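You operate a simulated robot arm through the tools that you are given. There is no shell and no other tool.

Carry out the task below with a simulated robot arm. There is one attempt and no reset: what you move stays moved.

## Task
Switch the box off, wipe and cool the tip, park the spatula.
Fine: wipe on the felt pad while it is warm; hold it on the silver block till the red lamp is out.

Only the result counts: the job must be done as asked and must still hold three seconds after the hand-in. Knocking over, shifting, dropping, spilling or breaking anything else fails it.

## Robot
A 7-joint arm with a two-finger parallel gripper, fixed in place. Base frame: the origin is at the foot of the arm, x ahead of it, y to its left, z up; the work surface is at about z = 860. Units: mm, rad, N and s.
Its first joint turns from -2.897 to 2.897 rad. Payload 3.43 kg.
The TCP is the grasp point between the finger pads, 30 mm short of the fingertips. In the tool frame z runs along the fingers and y along their closing line. The gripper opens to 94 mm. The fingers are 28 mm wide and 10 mm thick; the gripper's body (50 by 96 mm) begins 55 mm behind the TCP.
Orientation is that of the tool frame in the base frame, as a unit quaternion [x, y, z, w]. With the fingers straight down and closing along the base's y, the tool's x points along the base's -x, its y along +y and its z along -z.

## Interface
- The arm moves only by the tool drive_tool. Its argument "motion" is a list of rows, each a list of 6 numbers: the shift along the tool's x, y, z in cm, then the turn, a rotation vector about the tool's x, y, z in rad. In form: [[tx, ty, tz, ax, ay, az], ...]. A call has 1 to 20 rows; each row is the pose to reach, as a shift and turn from the pose commanded when the call began, along the tool's axes at that moment. "claw" is the finger opening in cm, from 0 to 9.4, set as the call begins (left out, the last holds). Each row takes 0.2 s and may step no farther than 50 mm and 0.15 rad from the row before; otherwise, or with a gripper value out of range, the whole call is refused. A pose out of reach is approached as far as the arm can. The call stops where the force on the tool passes 40 N (or 10 N more than at its start, if that is more) or the arm is blocked; 0.2 s more then pass. Each finger travels about 45 mm/s and halts on what it meets, pressing with about 21 N; the grip force reading is that of the motor and also rises with nothing between the fingers. The clock runs only during rows and for 0.2 s after the last one: add rows that repeat a pose to give the fingers time. It gives the time, the measured TCP pose, the force on the tool (base axes), the opening and the grip force at its end, in the units of the frame above (readings bear some noise), with the torque about the TCP (base axes, N m) and any sound that the robot's microphone picked up, and new pictures: "views" is both (left out), scene, wrist or none.
- Cameras (640 x 400 px; columns grow to the right, rows downward): "scene" is fixed at [398.2, 630.6, 1514.5]; the picture's right is [-0.85, -0.52, 0.00], its down [-0.31, 0.51, -0.80] and it looks along [0.42, -0.68, -0.60] (base axes); focal length 316 px, centre (320, 200). "wrist" rides on the gripper at [76, 14, -102] in the tool frame; the picture's right is [-0.18, 0.98, 0.00], its down [-0.75, -0.14, -0.64] and it looks along [-0.63, -0.12, 0.77] (tool axes); focal length 243 px, centre (320, 200). There is no depth. A picture from a camera that has moved, and an enlarged one, comes with that camera's place and axes in the base frame and with its lens. The place of the scene camera against the robot may be out by one fixed shift of up to 25 mm in any direction.
- raise_lower(by): slides the trunk up (or, below 0, down) by that many mm; the arm rides with it, the base frame stays. It gives what a move gives, with no picture.
- enlarge(camera, box): a new picture of the part [left, top, right, bottom] of that camera's present view, enlarged. No time passes.
- hand_in(): hands the job in; it is judged then, once.

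Places have to be worked out from the pictures, the camera data and where the tool is seen. Open the gripper and draw the arm clear of the work before you hand the job in, unless the task says otherwise.

The tools are called as a command line: name --pt "numbers of a row" for each row, then --argument value for the rest, lists and objects as JSON in quotes. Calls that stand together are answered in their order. drive_tool: Moves the arm, as the interface text tells. Its arguments: {"type":"object","properties":{"motion":{"type":"array"},"claw":{"type":"number"},"views":{"type":"string","enum":["both","scene","wrist","none"]}},"required":["motion"]} The other tools are called the same way: raise_lower (by) slides the trunk up or down; enlarge (camera, box) takes an enlarged picture of a part of a camera's view; hand_in () hands the job in.

At the start:

```text
clock: 0.0
tcp_pos: [654.2, 29.3, 1210.6]
tool_rot: [0.0, 1.0, -0.001, -0.001]
contact_force: [0.6, -0.6, 0.6]
torque: [-0.02, 0.01, 0.02]
opening: 94.0
grasp_force: 0.1
trunk travel left (down, up): [-425.0, 185.0]
```

scene: 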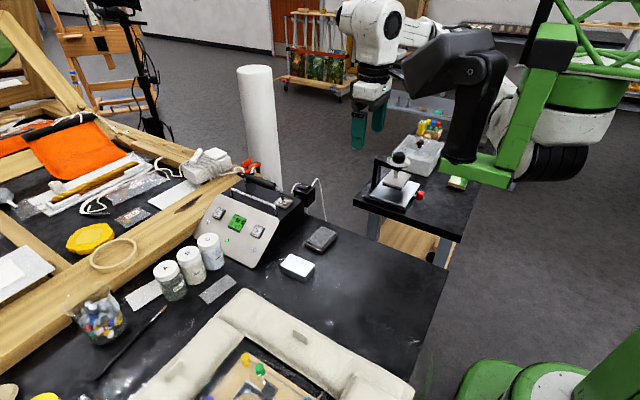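
wrist: 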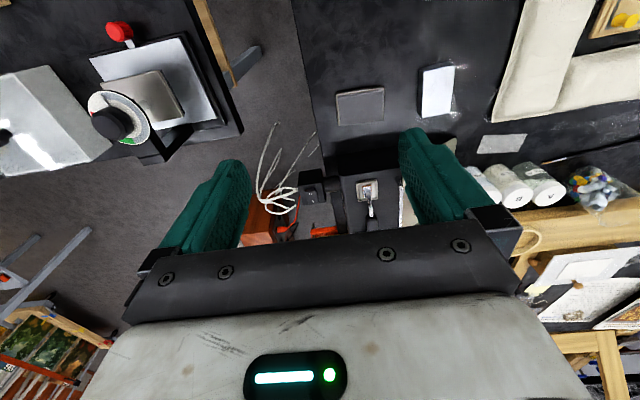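

I see a control box with a sloped panel, a dark felt pad and a silver/white block near it. I enlarge the scene and wrist views to identify the parts.

enlarge --camera "scene" --box '[190, 140, 350, 290]'

enlarge --camera "wrist" --box '[230, 60, 480, 250]'

```text
2.67 times, centred on (270, 215) of scene
camera zoom: at [398.2, 630.6, 1514.5], right [-0.85, -0.52, 0.0], down [-0.31, 0.51, -0.8], along [0.42, -0.68, -0.6], focal length 841 px, centre (453, 160)
```

zoom: 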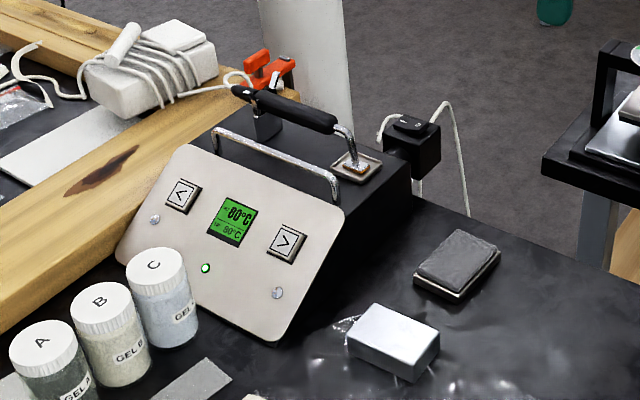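

```text
2.11 times, centred on (355, 155) of wrist
camera zoom: at [578.1, 44.2, 1313.7], right [0.18, 0.98, 0.0], down [0.75, -0.14, 0.64], along [0.63, -0.12, -0.77], focal length 511 px, centre (246, 295)
```

zoom: 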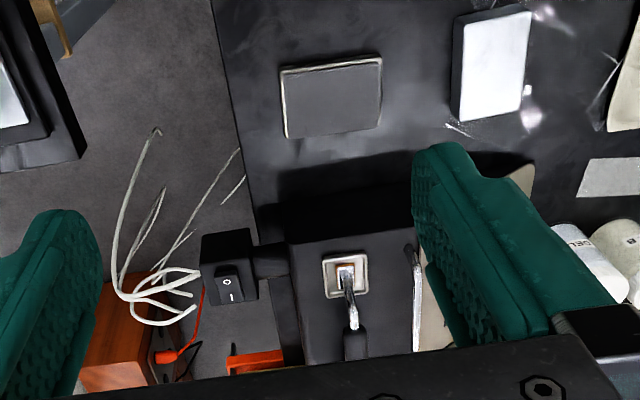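

The rocker block seems to sit near (853, -20, 962), and the spatula handle lies along x at y≈70, z≈1010. The pad is near (735, 85) and the silver block near (729, 210). I move down for a closer wrist view of the switch.

drive_tool --pt "-3.0 -1.2 3.2 0 0 0" --pt "-6.2 -2.4 6.4 0 0 0" --pt "-9.4 -3.7 9.7 0 0 0" --pt "-12.6 -4.9 13.0 0 0 0" --pt "-12.6 -4.9 13.0 0 0 0" --claw 9.4 --views "both"

```text
clock: 1.2
tcp_pos: [780.8, -21.0, 1081.1]
tool_rot: [0.001, 1.0, 0.001, -0.001]
contact_force: [0.3, 0.0, 0.3]
torque: [0.02, -0.02, -0.02]
opening: 94.3
grasp_force: 0.0
trunk travel left (down, up): [-425.0, 185.0]
camera wrist: at [704.0, -5.0, 1183.1], right [0.18, 0.98, 0.0], down [0.75, -0.14, 0.64], along [0.63, -0.12, -0.77], focal length 243 px, centre (320, 200)
```

scene: 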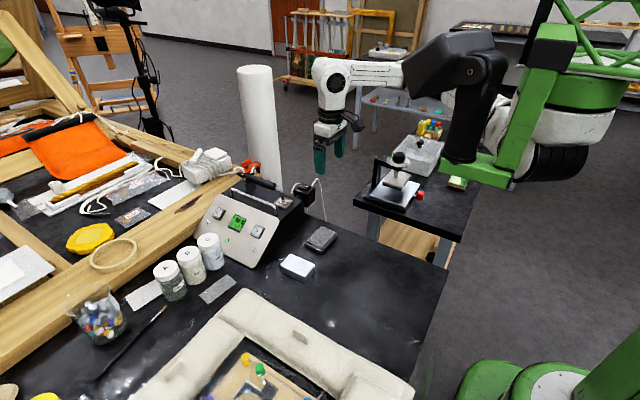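
wrist: 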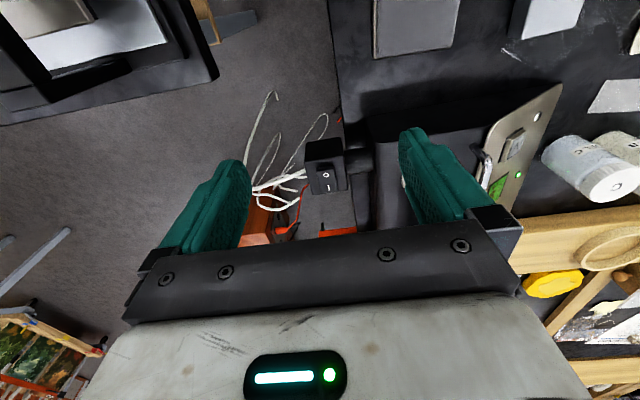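

The rocker is now in view at about (325,177) in the wrist picture. I enlarge it to read its state.

enlarge --camera "wrist" --box '[290, 130, 370, 210]'

enlarge --camera "scene" --box '[240, 155, 340, 225]'

enlarge --camera "wrist" --box '[340, 0, 640, 240]'

```text
5.00 times, centred on (330, 170) of wrist
camera zoom: at [704.0, -5.0, 1183.1], right [0.18, 0.98, 0.0], down [0.75, -0.14, 0.64], along [0.63, -0.12, -0.77], focal length 1213 px, centre (270, 350)
```

zoom: 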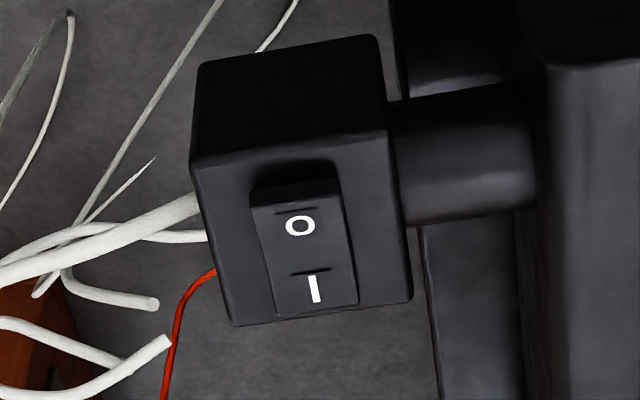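

```text
5.71 times, centred on (290, 190) of scene
camera zoom: at [398.2, 630.6, 1514.5], right [-0.85, -0.52, 0.0], down [-0.31, 0.51, -0.8], along [0.42, -0.68, -0.6], focal length 1803 px, centre (491, 257)
```

zoom: 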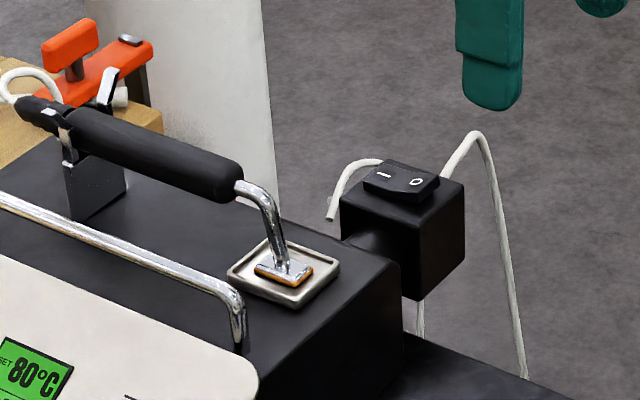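

```text
1.67 times, centred on (490, 120) of wrist
camera zoom: at [704.0, -5.0, 1183.1], right [0.18, 0.98, 0.0], down [0.75, -0.14, 0.64], along [0.63, -0.12, -0.77], focal length 404 px, centre (37, 333)
```

zoom: 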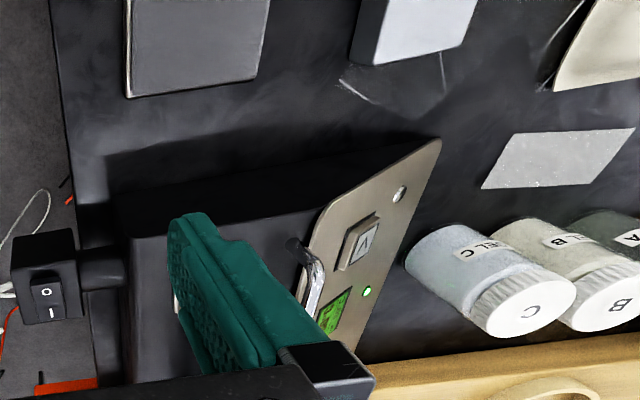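

The rocker's O end, nearest the robot, is raised and centred near (850, -26, 965), so the box is on. I close the fingers and hover just short of it, above the O end.

drive_tool --pt "-2.0 -0.2 1.2 0 0 0" --pt "-4.0 -0.35 2.5 0 0 0" --pt "-6.0 -0.5 4.1 0 0 0" --pt "-6.0 -0.5 4.1 0 0 0" --pt "-6.0 -0.5 4.1 0 0 0" --pt "-6.0 -0.5 4.1 0 0 0" --claw 0 --views "both"

```text
clock: 2.6
tcp_pos: [840.1, -24.0, 1040.6]
tool_rot: [0.001, 1.0, 0.0, 0.0]
contact_force: [-0.9, -0.6, 0.6]
torque: [0.03, 0.0, 0.0]
opening: 0.0
grasp_force: 21.4
trunk travel left (down, up): [-425.0, 185.0]
camera wrist: at [764.8, -9.6, 1142.6], right [0.18, 0.98, 0.0], down [0.75, -0.14, 0.64], along [0.63, -0.12, -0.77], focal length 243 px, centre (320, 200)
```

scene: 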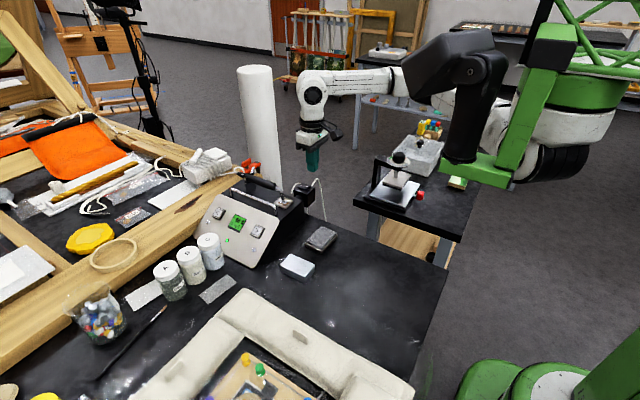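
wrist: 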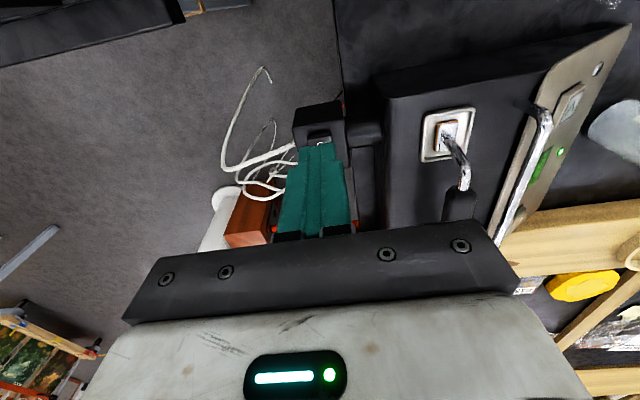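

enlarge --camera "wrist" --box '[270, 80, 390, 180]'

enlarge --camera "scene" --box '[280, 140, 350, 210]'

enlarge --camera "wrist" --box '[380, 80, 540, 240]'

```text
4.00 times, centred on (330, 130) of wrist
camera zoom: at [764.8, -9.6, 1142.6], right [0.18, 0.98, 0.0], down [0.75, -0.14, 0.64], along [0.63, -0.12, -0.77], focal length 970 px, centre (280, 480)
```

zoom: 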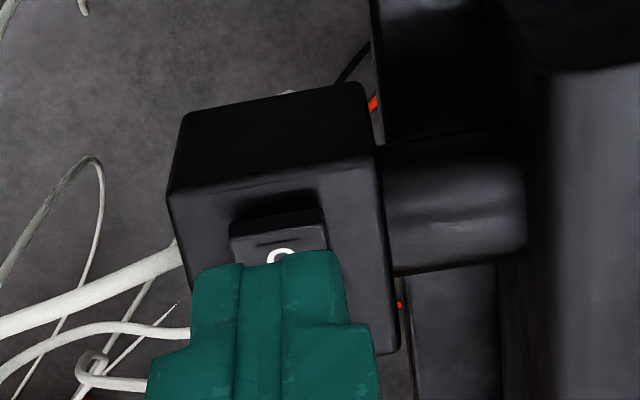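

```text
5.71 times, centred on (315, 175) of scene
camera zoom: at [398.2, 630.6, 1514.5], right [-0.85, -0.52, 0.0], down [-0.31, 0.51, -0.8], along [0.42, -0.68, -0.6], focal length 1803 px, centre (349, 343)
```

zoom: 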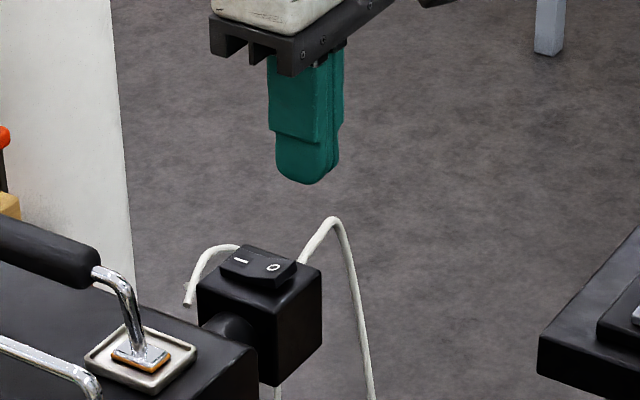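

```text
2.50 times, centred on (460, 160) of wrist
camera zoom: at [764.8, -9.6, 1142.6], right [0.18, 0.98, 0.0], down [0.75, -0.14, 0.64], along [0.63, -0.12, -0.77], focal length 606 px, centre (-30, 300)
```

zoom: 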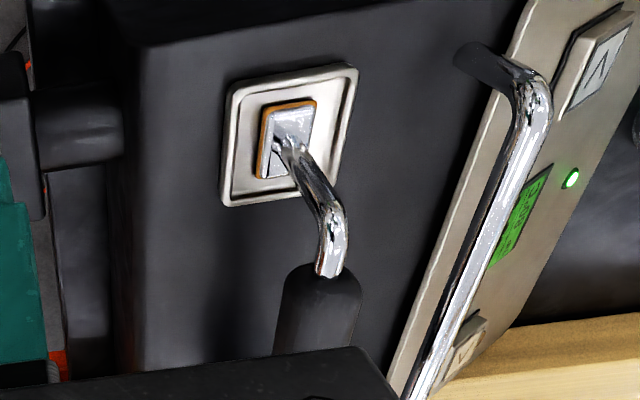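

The rocker's O end spans about x 847–861 at y≈-26, with its top at z≈967. I shift 5 mm ahead and lower the fingertips to about z=972, then press in small steps.

drive_tool --pt "-0.5 -0.25 1.5 0 0 0" --pt "-0.5 -0.25 3.0 0 0 0" --pt "-0.5 -0.25 3.9 0 0 0" --pt "-0.5 -0.25 4.2 0 0 0" --pt "-0.5 -0.25 4.4 0 0 0" --claw 0 --views "both"

```text
clock: 3.8
tcp_pos: [846.4, -27.8, 995.5]
tool_rot: [-0.001, 1.0, 0.001, 0.0]
contact_force: [0.2, -0.4, 0.9]
torque: [0.01, 0.0, -0.02]
opening: 0.1
grasp_force: 21.3
trunk travel left (down, up): [-425.0, 185.0]
camera wrist: at [769.2, -12.1, 1098.3], right [0.18, 0.98, 0.0], down [0.75, -0.14, 0.64], along [0.63, -0.12, -0.77], focal length 243 px, centre (320, 200)
```

scene: 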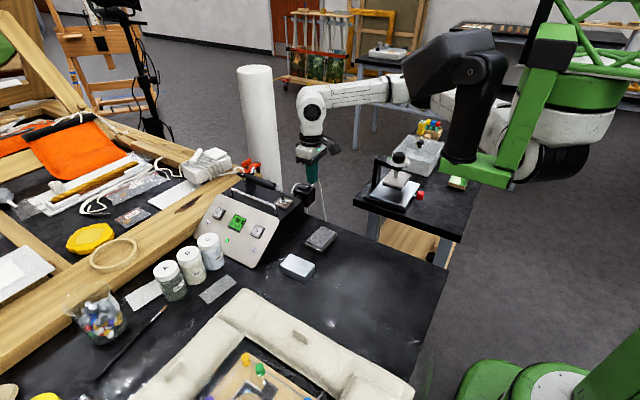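
wrist: 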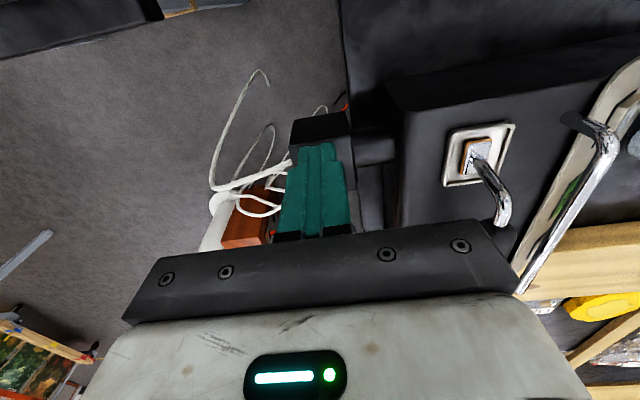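

No contact yet with the fingertips at about z=966. I check the gap in an enlarged scene view.

enlarge --camera "scene" --box '[280, 160, 340, 215]'

enlarge --camera "wrist" --box '[270, 80, 390, 180]'

```text
7.27 times, centred on (310, 188) of scene
camera zoom: at [398.2, 630.6, 1514.5], right [-0.85, -0.52, 0.0], down [-0.31, 0.51, -0.8], along [0.42, -0.68, -0.6], focal length 2295 px, centre (393, 291)
```

zoom: 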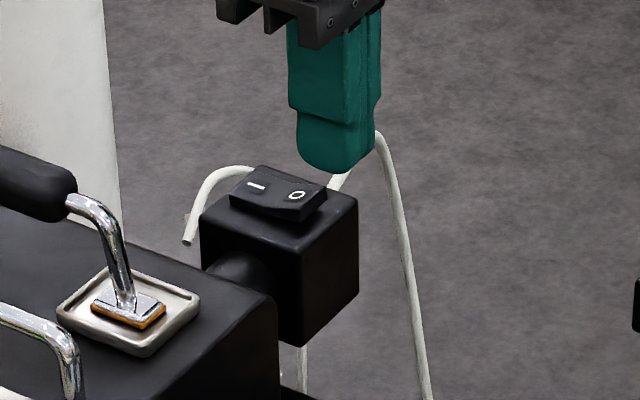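

```text
4.00 times, centred on (330, 130) of wrist
camera zoom: at [769.2, -12.1, 1098.3], right [0.18, 0.98, 0.0], down [0.75, -0.14, 0.64], along [0.63, -0.12, -0.77], focal length 970 px, centre (280, 480)
```

zoom: 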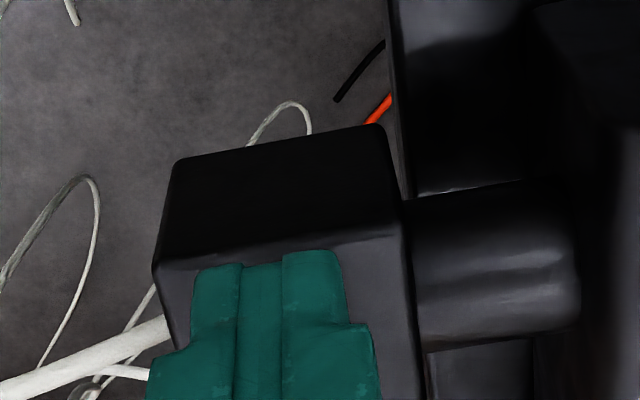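

Comparing the fingertip with the rocker shows that the scene camera's stated place is off. Using wrist rays alone, the O end is nearer (863, -28, 946). I move 13 mm ahead and lower to about z=952.

drive_tool --pt "-1.3 -0.05 0 0 0 0" --pt "-1.3 -0.05 0.8 0 0 0" --pt "-1.3 -0.05 1.4 0 0 0" --claw 0 --views "both"

enlarge --camera "scene" --box '[280, 160, 340, 215]'

enlarge --camera "wrist" --box '[270, 80, 390, 180]'

```text
clock: 4.6
tcp_pos: [859.0, -28.7, 982.5]
tool_rot: [0.0, 1.0, -0.001, 0.0]
contact_force: [-0.6, -0.4, 0.2]
torque: [-0.01, 0.02, 0.02]
opening: 0.0
grasp_force: 21.7
trunk travel left (down, up): [-425.0, 185.0]
camera wrist: at [782.5, -12.7, 1084.8], right [0.18, 0.98, 0.0], down [0.75, -0.14, 0.64], along [0.63, -0.12, -0.77], focal length 243 px, centre (320, 200)
```

scene: 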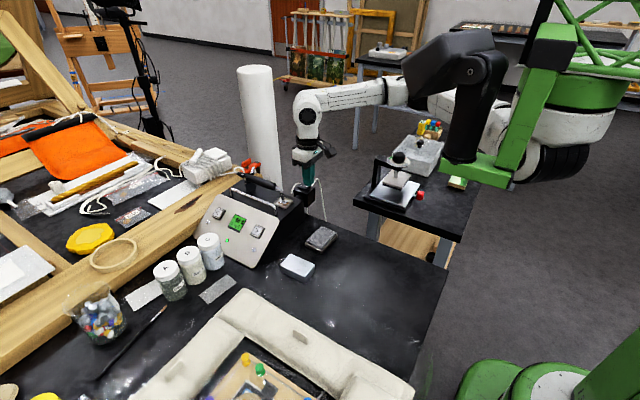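
wrist: 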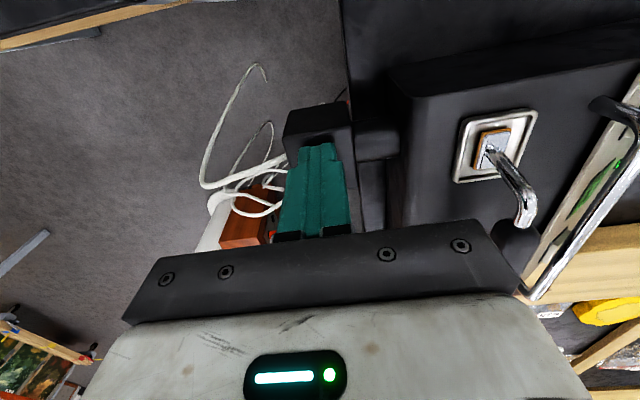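

```text
7.27 times, centred on (310, 188) of scene
camera zoom: at [398.2, 630.6, 1514.5], right [-0.85, -0.52, 0.0], down [-0.31, 0.51, -0.8], along [0.42, -0.68, -0.6], focal length 2295 px, centre (393, 291)
```

zoom: 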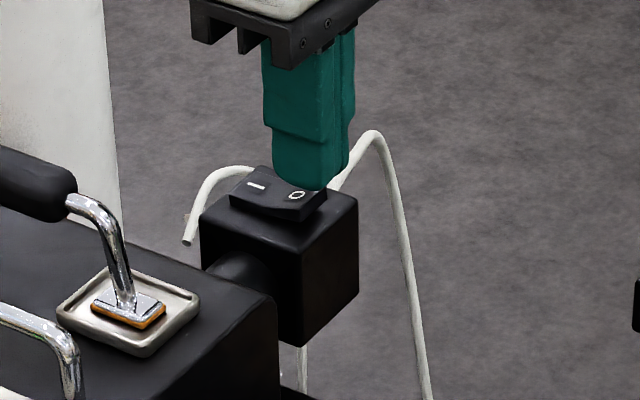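

```text
4.00 times, centred on (330, 130) of wrist
camera zoom: at [782.5, -12.7, 1084.8], right [0.18, 0.98, 0.0], down [0.75, -0.14, 0.64], along [0.63, -0.12, -0.77], focal length 970 px, centre (280, 480)
```

zoom: 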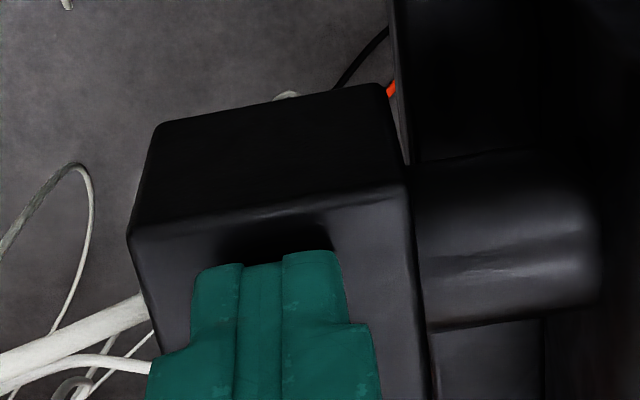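

The fingertips are now right above the O end, a few millimetres up, with no force. I press down in 2 mm steps.

drive_tool --pt "0 0 0.3 0 0 0" --pt "0 0 0.5 0 0 0" --pt "0 0 0.7 0 0 0" --pt "0 0 0.85 0 0 0" --pt "0 0 1.0 0 0 0" --claw 0 --views "scene"

enlarge --camera "scene" --box '[280, 160, 340, 215]'

enlarge --camera "scene" --box '[200, 180, 300, 270]'

```text
clock: 5.8
tcp_pos: [859.0, -28.2, 971.2]
tool_rot: [0.0, 1.0, 0.0, 0.0]
contact_force: [-0.3, 0.5, -1.1]
torque: [-0.01, -0.03, 0.03]
opening: 0.0
grasp_force: 20.9
trunk travel left (down, up): [-425.0, 185.0]
```

scene: 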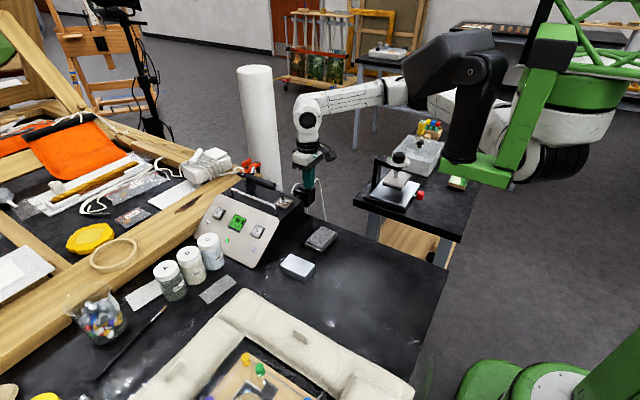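

```text
7.27 times, centred on (310, 188) of scene
camera zoom: at [398.2, 630.6, 1514.5], right [-0.85, -0.52, 0.0], down [-0.31, 0.51, -0.8], along [0.42, -0.68, -0.6], focal length 2295 px, centre (393, 291)
```

zoom: 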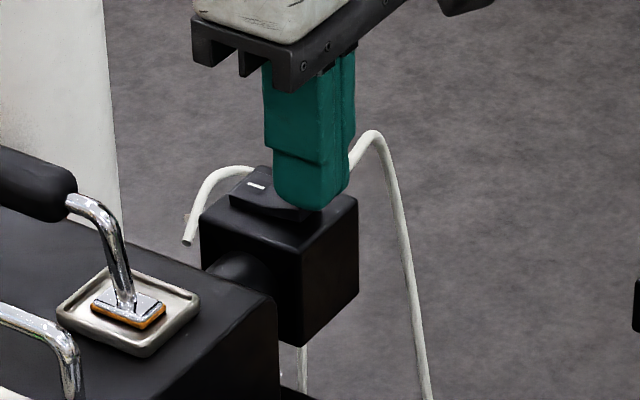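

```text
4.44 times, centred on (250, 225) of scene
camera zoom: at [398.2, 630.6, 1514.5], right [-0.85, -0.52, 0.0], down [-0.31, 0.51, -0.8], along [0.42, -0.68, -0.6], focal length 1402 px, centre (631, 89)
```

zoom: 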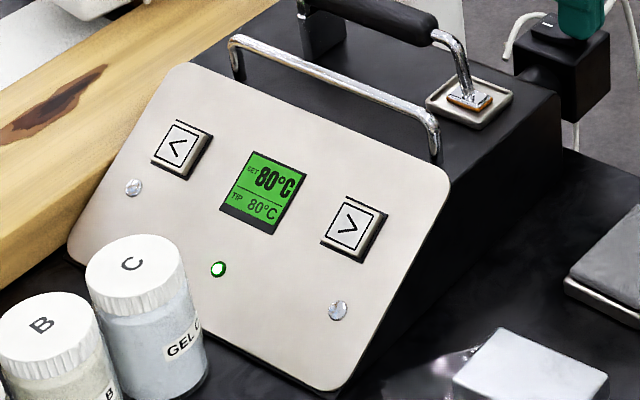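

Still no force and the display is still on (SET 80, TIP 80), so the fingertip hasn't pressed the rocker. I continue down in small steps.

drive_tool --pt "0 0 0.15 0 0 0" --pt "0 0 0.3 0 0 0" --pt "0 0 0.45 0 0 0" --pt "0 0 0.6 0 0 0" --claw 0 --views "scene"

enlarge --camera "scene" --box '[280, 160, 340, 215]'

enlarge --camera "scene" --box '[200, 180, 300, 270]'

```text
clock: 6.8
tcp_pos: [857.2, -28.1, 968.3]
tool_rot: [-0.001, 1.0, 0.001, 0.001]
contact_force: [-2.9, -2.6, 21.1]
torque: [-0.14, -0.2, 0.24]
opening: 0.0
grasp_force: 21.0
trunk travel left (down, up): [-425.0, 185.0]
```

scene: 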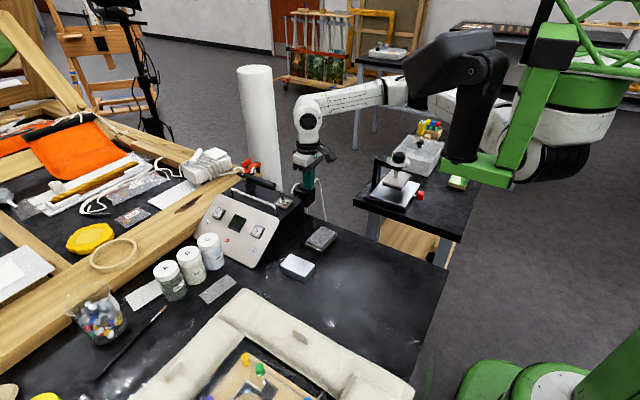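

```text
7.27 times, centred on (310, 188) of scene
camera zoom: at [398.2, 630.6, 1514.5], right [-0.85, -0.52, 0.0], down [-0.31, 0.51, -0.8], along [0.42, -0.68, -0.6], focal length 2295 px, centre (393, 291)
```

zoom: 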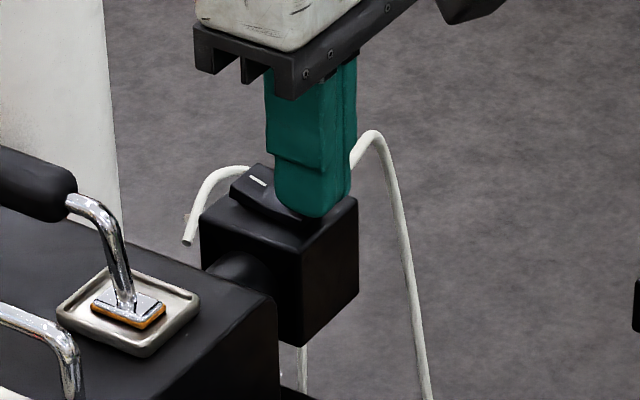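

```text
4.44 times, centred on (250, 225) of scene
camera zoom: at [398.2, 630.6, 1514.5], right [-0.85, -0.52, 0.0], down [-0.31, 0.51, -0.8], along [0.42, -0.68, -0.6], focal length 1402 px, centre (631, 89)
```

zoom: 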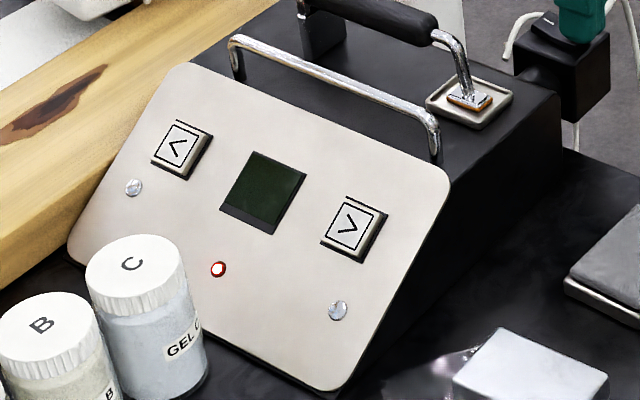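

The display went dark and the panel LED turned red, so the box is off and that LED is the lamp to watch. I lift away, open the gripper to 5 cm and move over the spatula handle at about (930, 79).

drive_tool --pt "0 0 -3.4 0 0 0" --pt "0 0 -7.0 0 0 0" --pt "0 0 -10.5 0 0 0" --pt "-2.4 3.6 -10.5 0 0 0" --pt "-4.8 7.1 -10.5 0 0 0" --pt "-7.2 10.7 -10.5 0 0 0" --pt "-7.2 10.7 -10.5 0 0 0" --claw 5.0 --views "both"

enlarge --camera "wrist" --box '[220, 60, 420, 240]'

enlarge --camera "scene" --box '[210, 130, 320, 230]'

```text
clock: 8.4
tcp_pos: [930.6, 76.7, 1071.6]
tool_rot: [0.0, 1.0, 0.0, 0.0]
contact_force: [-0.3, 0.7, -0.3]
torque: [-0.01, -0.03, 0.0]
opening: 49.8
grasp_force: 0.0
trunk travel left (down, up): [-425.0, 185.0]
camera wrist: at [854.0, 93.2, 1174.0], right [0.18, 0.98, 0.0], down [0.75, -0.14, 0.64], along [0.63, -0.12, -0.77], focal length 243 px, centre (320, 200)
```

scene: 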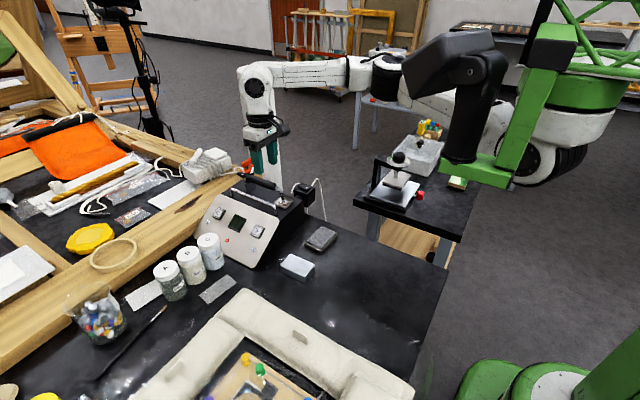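
wrist: 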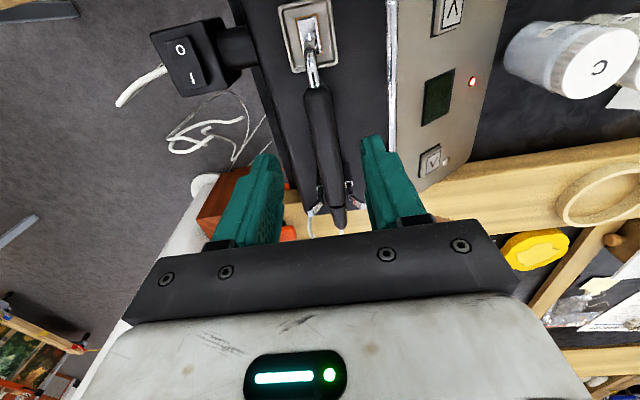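

```text
2.22 times, centred on (320, 150) of wrist
camera zoom: at [854.0, 93.2, 1174.0], right [0.18, 0.98, 0.0], down [0.75, -0.14, 0.64], along [0.63, -0.12, -0.77], focal length 539 px, centre (320, 311)
```

zoom: 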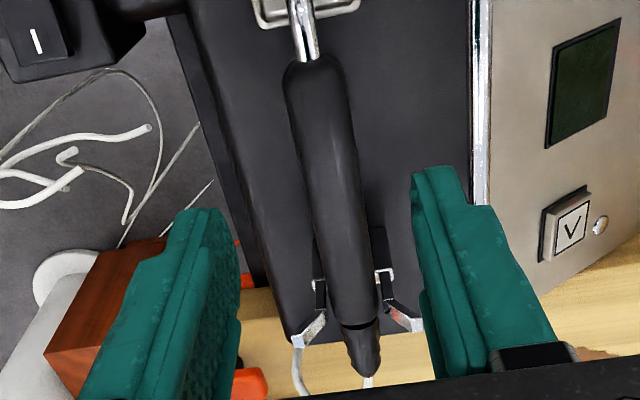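

```text
4.00 times, centred on (265, 180) of scene
camera zoom: at [398.2, 630.6, 1514.5], right [-0.85, -0.52, 0.0], down [-0.31, 0.51, -0.8], along [0.42, -0.68, -0.6], focal length 1262 px, centre (540, 280)
```

zoom: 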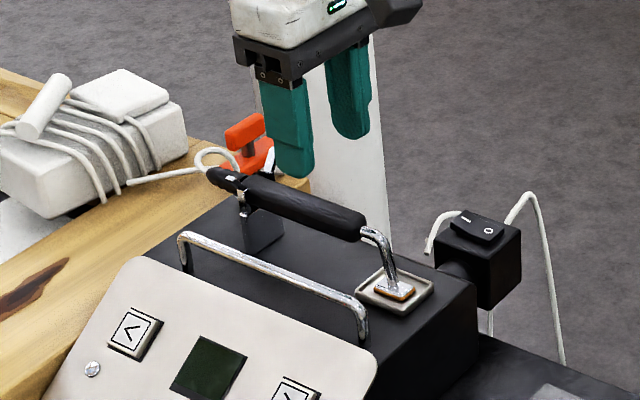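

The handle runs along x at y≈79.7 with its axis at z≈984, from x≈902 to 1052, with the fork near x≈1010. I move to (945, 79.7) and descend so the open fingers straddle it.

drive_tool --pt "-1.45 0.3 0.0 0 0 0" --pt "-1.45 0.3 3.0 0 0 0" --pt "-1.45 0.3 5.5 0 0 0" --pt "-1.45 0.3 7.0 0 0 0" --pt "-1.45 0.3 8.3 0 0 0" --claw 5.0 --views "both"

enlarge --camera "wrist" --box '[220, 60, 420, 240]'

enlarge --camera "scene" --box '[210, 130, 320, 230]'

```text
clock: 9.6
tcp_pos: [945.9, 81.8, 987.6]
tool_rot: [0.0, 1.0, 0.0, 0.0]
contact_force: [0.9, 0.0, -0.4]
torque: [0.0, 0.0, 0.0]
opening: 50.0
grasp_force: 0.0
trunk travel left (down, up): [-425.0, 185.0]
camera wrist: at [869.0, 96.9, 1090.6], right [0.18, 0.98, 0.0], down [0.75, -0.14, 0.64], along [0.63, -0.12, -0.77], focal length 243 px, centre (320, 200)
```

scene: 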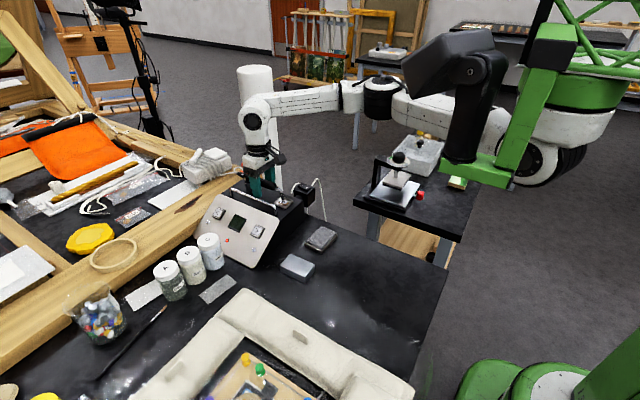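
wrist: 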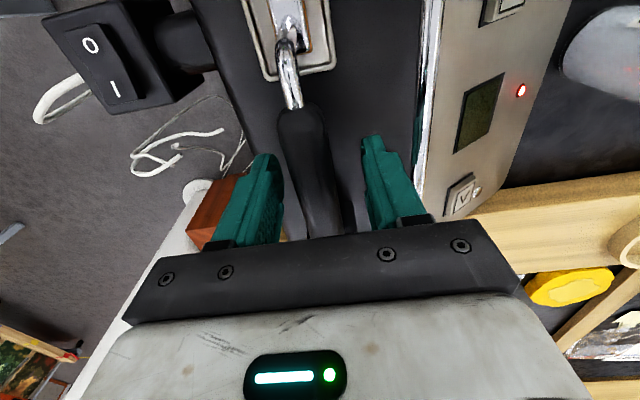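

```text
2.22 times, centred on (320, 150) of wrist
camera zoom: at [869.0, 96.9, 1090.6], right [0.18, 0.98, 0.0], down [0.75, -0.14, 0.64], along [0.63, -0.12, -0.77], focal length 539 px, centre (320, 311)
```

zoom: 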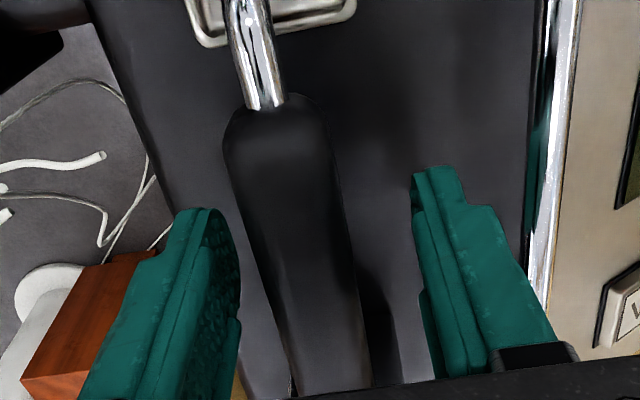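

```text
4.00 times, centred on (265, 180) of scene
camera zoom: at [398.2, 630.6, 1514.5], right [-0.85, -0.52, 0.0], down [-0.31, 0.51, -0.8], along [0.42, -0.68, -0.6], focal length 1262 px, centre (540, 280)
```

zoom: 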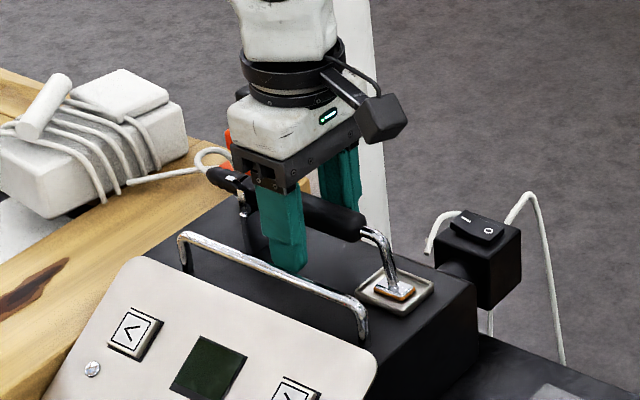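

The fingers straddle the handle, which sits about 1.5–2 mm toward -y of centre. I correct that small offset and close on it.

drive_tool --pt "0 -0.15 0 0 0 0" --pt "0 -0.15 0 0 0 0" --pt "0 -0.15 0 0 0 0" --pt "0 -0.15 0 0 0 0" --claw 0.5 --views "both"

enlarge --camera "scene" --box '[210, 130, 320, 230]'

enlarge --camera "wrist" --box '[220, 0, 420, 240]'

```text
clock: 10.6
tcp_pos: [945.3, 79.7, 988.0]
tool_rot: [0.0, 1.0, 0.0, 0.0]
contact_force: [1.0, -0.1, 0.7]
torque: [0.01, -0.01, 0.03]
opening: 24.9
grasp_force: 21.5
trunk travel left (down, up): [-425.0, 185.0]
camera wrist: at [869.1, 95.7, 1090.9], right [0.18, 0.98, 0.0], down [0.75, -0.14, 0.64], along [0.63, -0.12, -0.77], focal length 243 px, centre (320, 200)
```

scene: 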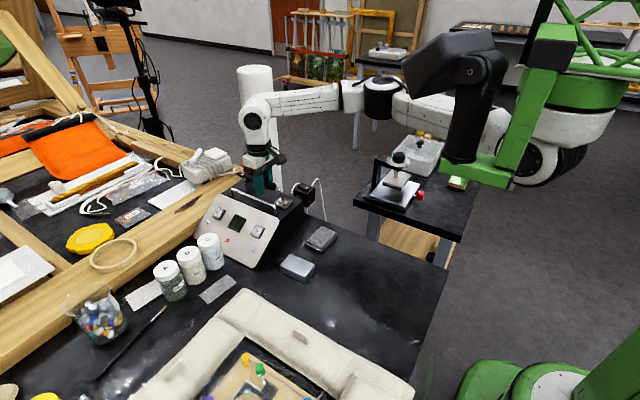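
wrist: 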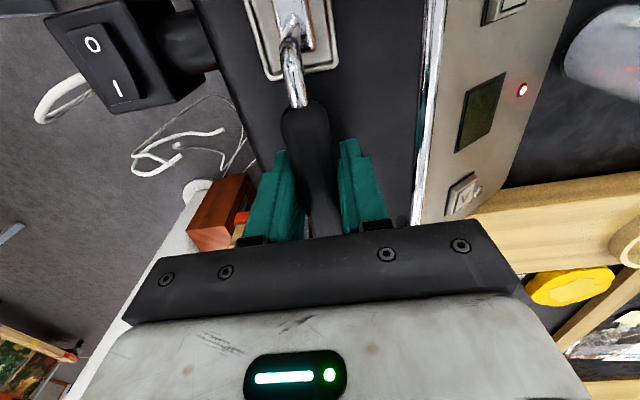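

```text
4.00 times, centred on (265, 180) of scene
camera zoom: at [398.2, 630.6, 1514.5], right [-0.85, -0.52, 0.0], down [-0.31, 0.51, -0.8], along [0.42, -0.68, -0.6], focal length 1262 px, centre (540, 280)
```

zoom: 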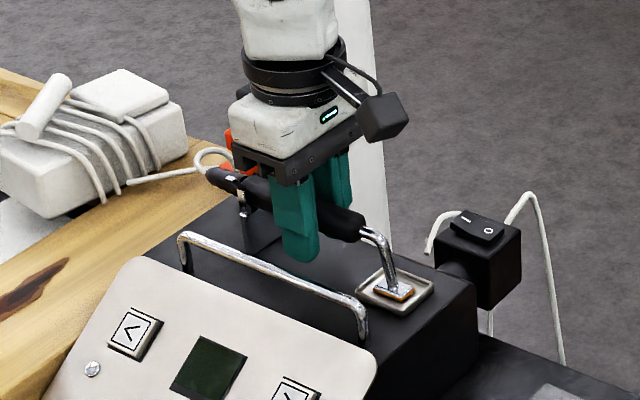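

```text
1.67 times, centred on (320, 120) of wrist
camera zoom: at [869.1, 95.7, 1090.9], right [0.18, 0.98, 0.0], down [0.75, -0.14, 0.64], along [0.63, -0.12, -0.77], focal length 404 px, centre (320, 333)
```

zoom: 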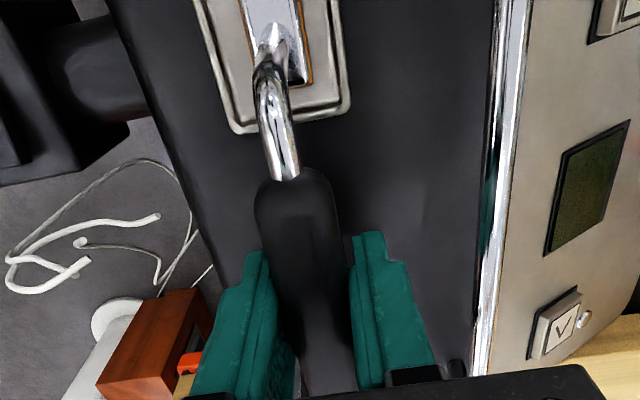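

The handle is gripped (24.9 mm, 21.5 N). I lift straight up by 9 cm and check that the spatula follows freely.

drive_tool --pt "0 0 -0.8 0 0 0" --pt "0 0 -2.0 0 0 0" --pt "0 0 -4.0 0 0 0" --pt "0 0 -6.5 0 0 0" --pt "0 0 -9.0 0 0 0" --claw 0.5 --views "both"

enlarge --camera "scene" --box '[200, 110, 320, 230]'

enlarge --camera "wrist" --box '[220, 0, 420, 240]'

```text
clock: 11.8
tcp_pos: [946.4, 79.3, 1077.8]
tool_rot: [0.0, 1.0, 0.001, 0.0]
contact_force: [-0.2, -0.3, -0.9]
torque: [0.0, 0.01, -0.01]
opening: 24.8
grasp_force: 21.1
trunk travel left (down, up): [-425.0, 185.0]
camera wrist: at [869.0, 96.0, 1180.3], right [0.18, 0.98, 0.0], down [0.75, -0.14, 0.64], along [0.63, -0.12, -0.77], focal length 243 px, centre (320, 200)
```

scene: 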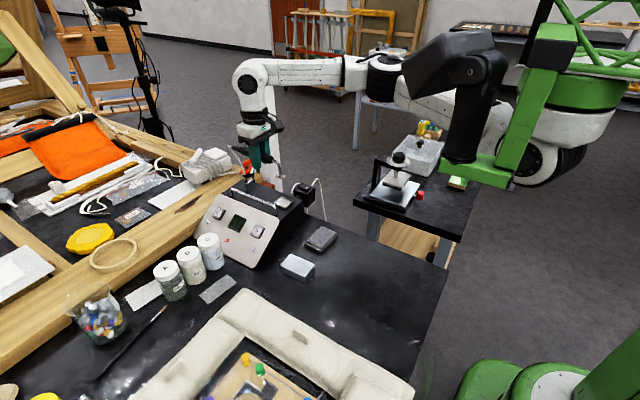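
wrist: 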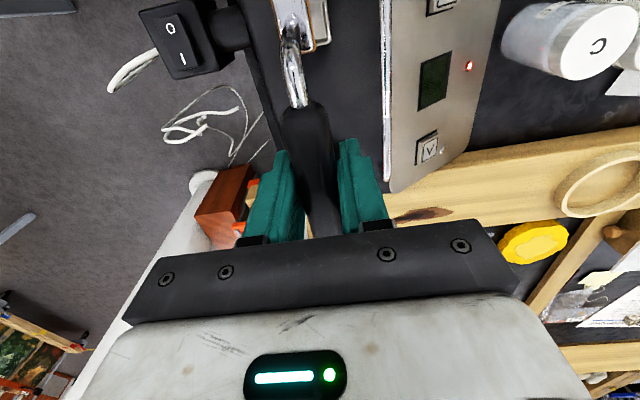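

```text
3.33 times, centred on (260, 170) of scene
camera zoom: at [398.2, 630.6, 1514.5], right [-0.85, -0.52, 0.0], down [-0.31, 0.51, -0.8], along [0.42, -0.68, -0.6], focal length 1052 px, centre (520, 300)
```

zoom: 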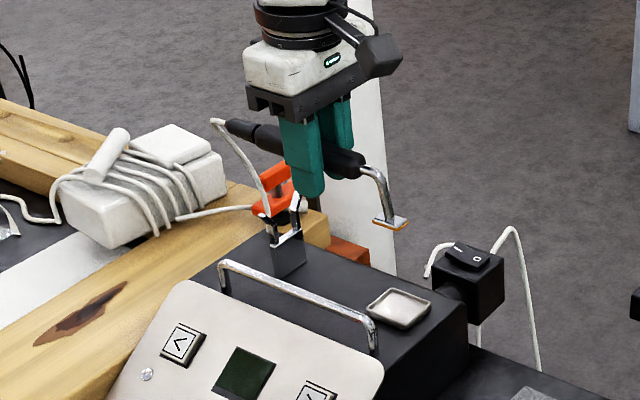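

```text
1.67 times, centred on (320, 120) of wrist
camera zoom: at [869.0, 96.0, 1180.3], right [0.18, 0.98, 0.0], down [0.75, -0.14, 0.64], along [0.63, -0.12, -0.77], focal length 404 px, centre (320, 333)
```

zoom: 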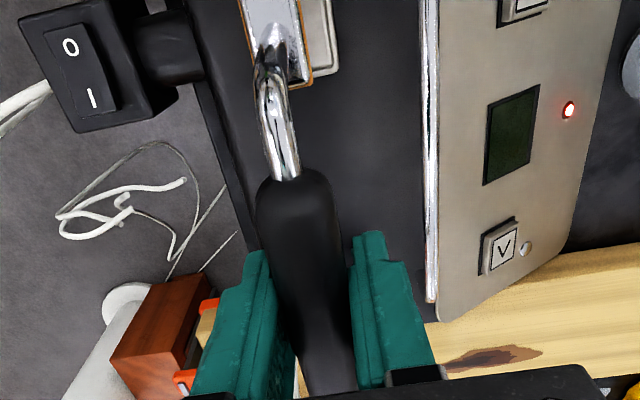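

The spatula came free and hangs level, its cord trailing to the clamp behind the box. I carry it to above the pad while yawing -90°, so the tip points to +y and the handle clears the box.

drive_tool --pt "1.48 -0.43 0 0 0 0.112" --pt "2.96 -0.86 0 0 0 0.224" --pt "4.44 -1.29 0 0 0 0.337" --pt "5.91 -1.71 0 0 0 0.449" --pt "7.39 -2.14 0 0 0 0.561" --pt "8.87 -2.57 0 0 0 0.673" --pt "10.35 -3.0 0 0 0 0.786" --pt "11.83 -3.43 0 0 0 0.898" --pt "13.31 -3.86 0 0 0 1.01" --pt "14.79 -4.29 1.36 0 0 1.122" --pt "16.26 -4.71 2.72 0 0 1.234" --pt "17.74 -5.14 4.08 0 0 1.347" --pt "19.22 -5.57 5.44 0 0 1.459" --pt "20.7 -6.0 6.8 0 0 1.571" --claw 0.5 --views "both"

enlarge --camera "scene" --box '[220, 130, 380, 290]'

enlarge --camera "wrist" --box '[200, 0, 440, 240]'

```text
clock: 14.8
tcp_pos: [737.9, 21.3, 1009.4]
tool_rot: [0.707, 0.707, -0.001, 0.0]
contact_force: [0.6, -0.1, -0.5]
torque: [0.02, 0.0, -0.02]
opening: 25.0
grasp_force: 21.0
trunk travel left (down, up): [-425.0, 185.0]
camera wrist: at [752.2, 97.7, 1112.5], right [0.98, -0.19, 0.0], down [-0.14, -0.75, 0.64], along [-0.12, -0.63, -0.77], focal length 243 px, centre (320, 200)
```

scene: 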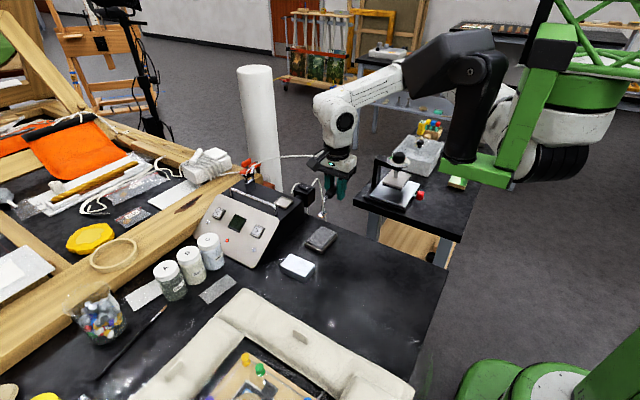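
wrist: 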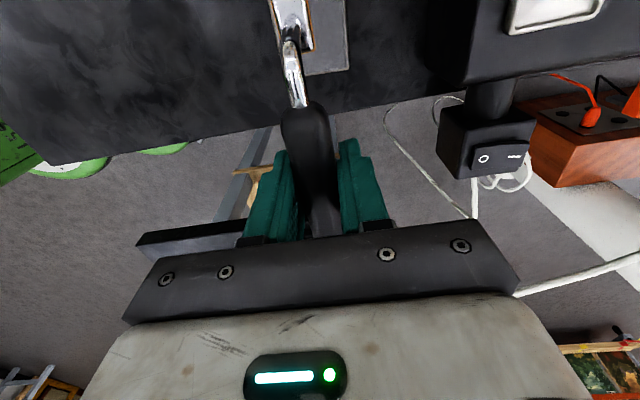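

```text
2.50 times, centred on (300, 210) of scene
camera zoom: at [398.2, 630.6, 1514.5], right [-0.85, -0.52, 0.0], down [-0.31, 0.51, -0.8], along [0.42, -0.68, -0.6], focal length 789 px, centre (370, 175)
```

zoom: 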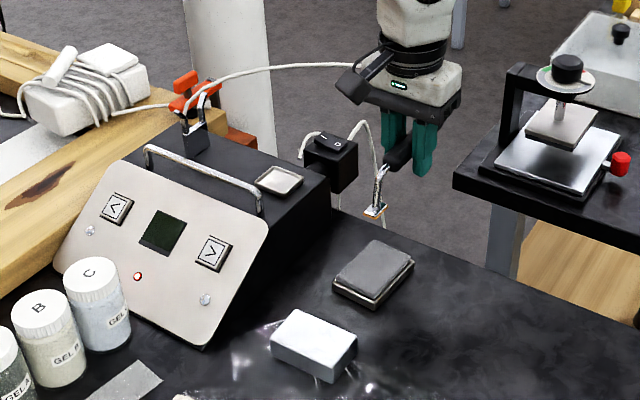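

```text
1.67 times, centred on (320, 120) of wrist
camera zoom: at [752.2, 97.7, 1112.5], right [0.98, -0.19, 0.0], down [-0.14, -0.75, 0.64], along [-0.12, -0.63, -0.77], focal length 404 px, centre (320, 333)
```

zoom: 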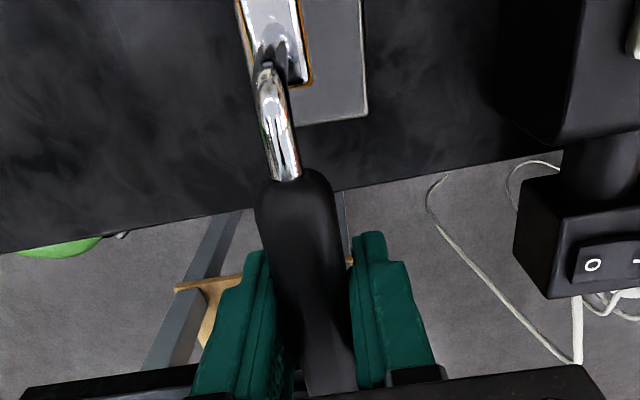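

The tip hangs over the pad centre at about (737, 88), and the pad spans x 710–768, y 46–128. I lower to just above the pad before feeling for contact.

drive_tool --pt "0 0 2.2 0 0 0" --pt "0 0 4.4 0 0 0" --pt "0 0 6.2 0 0 0" --pt "0 0 7.4 0 0 0" --claw 0.5 --views "both"

enlarge --camera "scene" --box '[270, 180, 370, 280]'

enlarge --camera "wrist" --box '[200, 0, 440, 240]'

```text
clock: 15.8
tcp_pos: [737.3, 20.4, 936.6]
tool_rot: [0.708, 0.706, 0.0, 0.001]
contact_force: [-0.2, -0.3, -0.6]
torque: [0.0, -0.02, 0.0]
opening: 25.0
grasp_force: 20.9
trunk travel left (down, up): [-425.0, 185.0]
camera wrist: at [752.2, 97.9, 1038.8], right [0.98, -0.18, 0.0], down [-0.14, -0.75, 0.64], along [-0.12, -0.63, -0.77], focal length 243 px, centre (320, 200)
```

scene: 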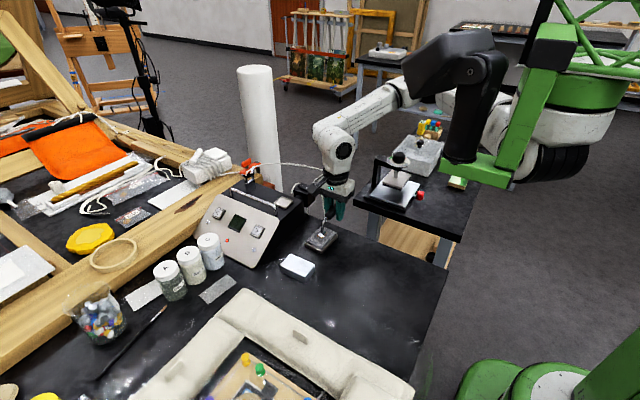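
wrist: 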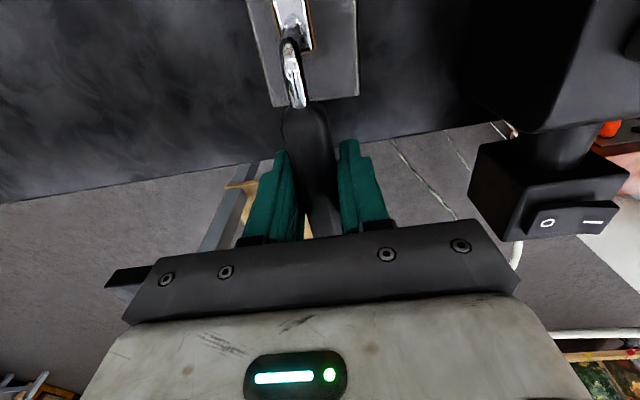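

```text
4.00 times, centred on (320, 230) of scene
camera zoom: at [398.2, 630.6, 1514.5], right [-0.85, -0.52, 0.0], down [-0.31, 0.51, -0.8], along [0.42, -0.68, -0.6], focal length 1262 px, centre (320, 80)
```

zoom: 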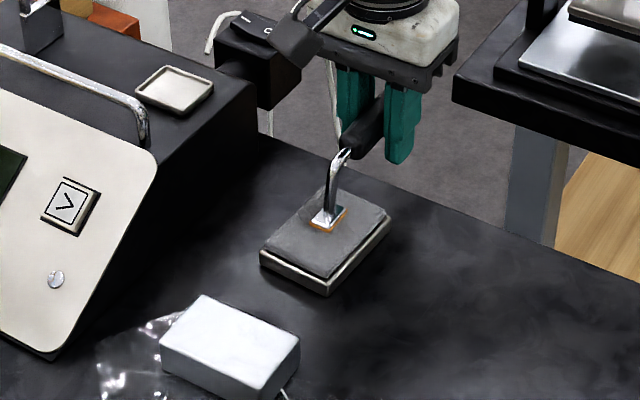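

```text
1.67 times, centred on (320, 120) of wrist
camera zoom: at [752.2, 97.9, 1038.8], right [0.98, -0.18, 0.0], down [-0.14, -0.75, 0.64], along [-0.12, -0.63, -0.77], focal length 404 px, centre (320, 333)
```

zoom: 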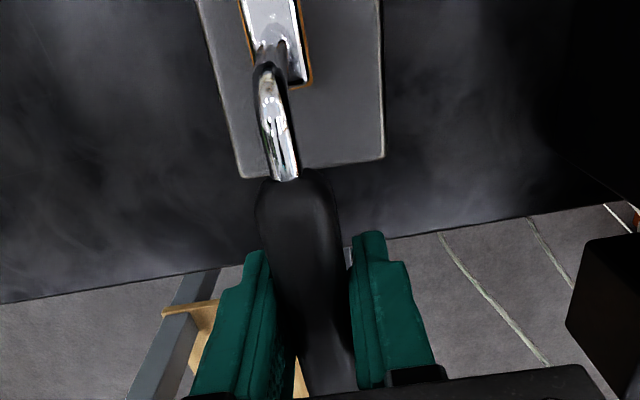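

The foot is about a centimetre above the pad centre. I lower in shrinking steps to feel contact.

drive_tool --pt "0 0 0.4 0 0 0" --pt "0 0 0.7 0 0 0" --pt "0 0 0.9 0 0 0" --pt "0 0 1.05 0 0 0" --pt "0 0 1.2 0 0 0" --claw 0.5 --views "none"

enlarge --camera "scene" --box '[290, 200, 350, 260]'

```text
clock: 17.0
tcp_pos: [739.4, 20.6, 925.6]
tool_rot: [0.708, 0.706, 0.0, 0.0]
contact_force: [-0.5, -3.8, 11.0]
torque: [0.54, 0.03, 0.03]
opening: 25.1
grasp_force: 20.9
trunk travel left (down, up): [-425.0, 185.0]
```

```text
6.67 times, centred on (320, 230) of scene
camera zoom: at [398.2, 630.6, 1514.5], right [-0.85, -0.52, 0.0], down [-0.31, 0.51, -0.8], along [0.42, -0.68, -0.6], focal length 2103 px, centre (320, 0)
```

zoom: 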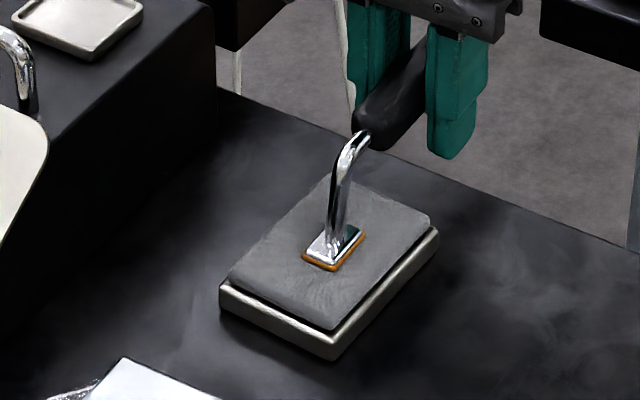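

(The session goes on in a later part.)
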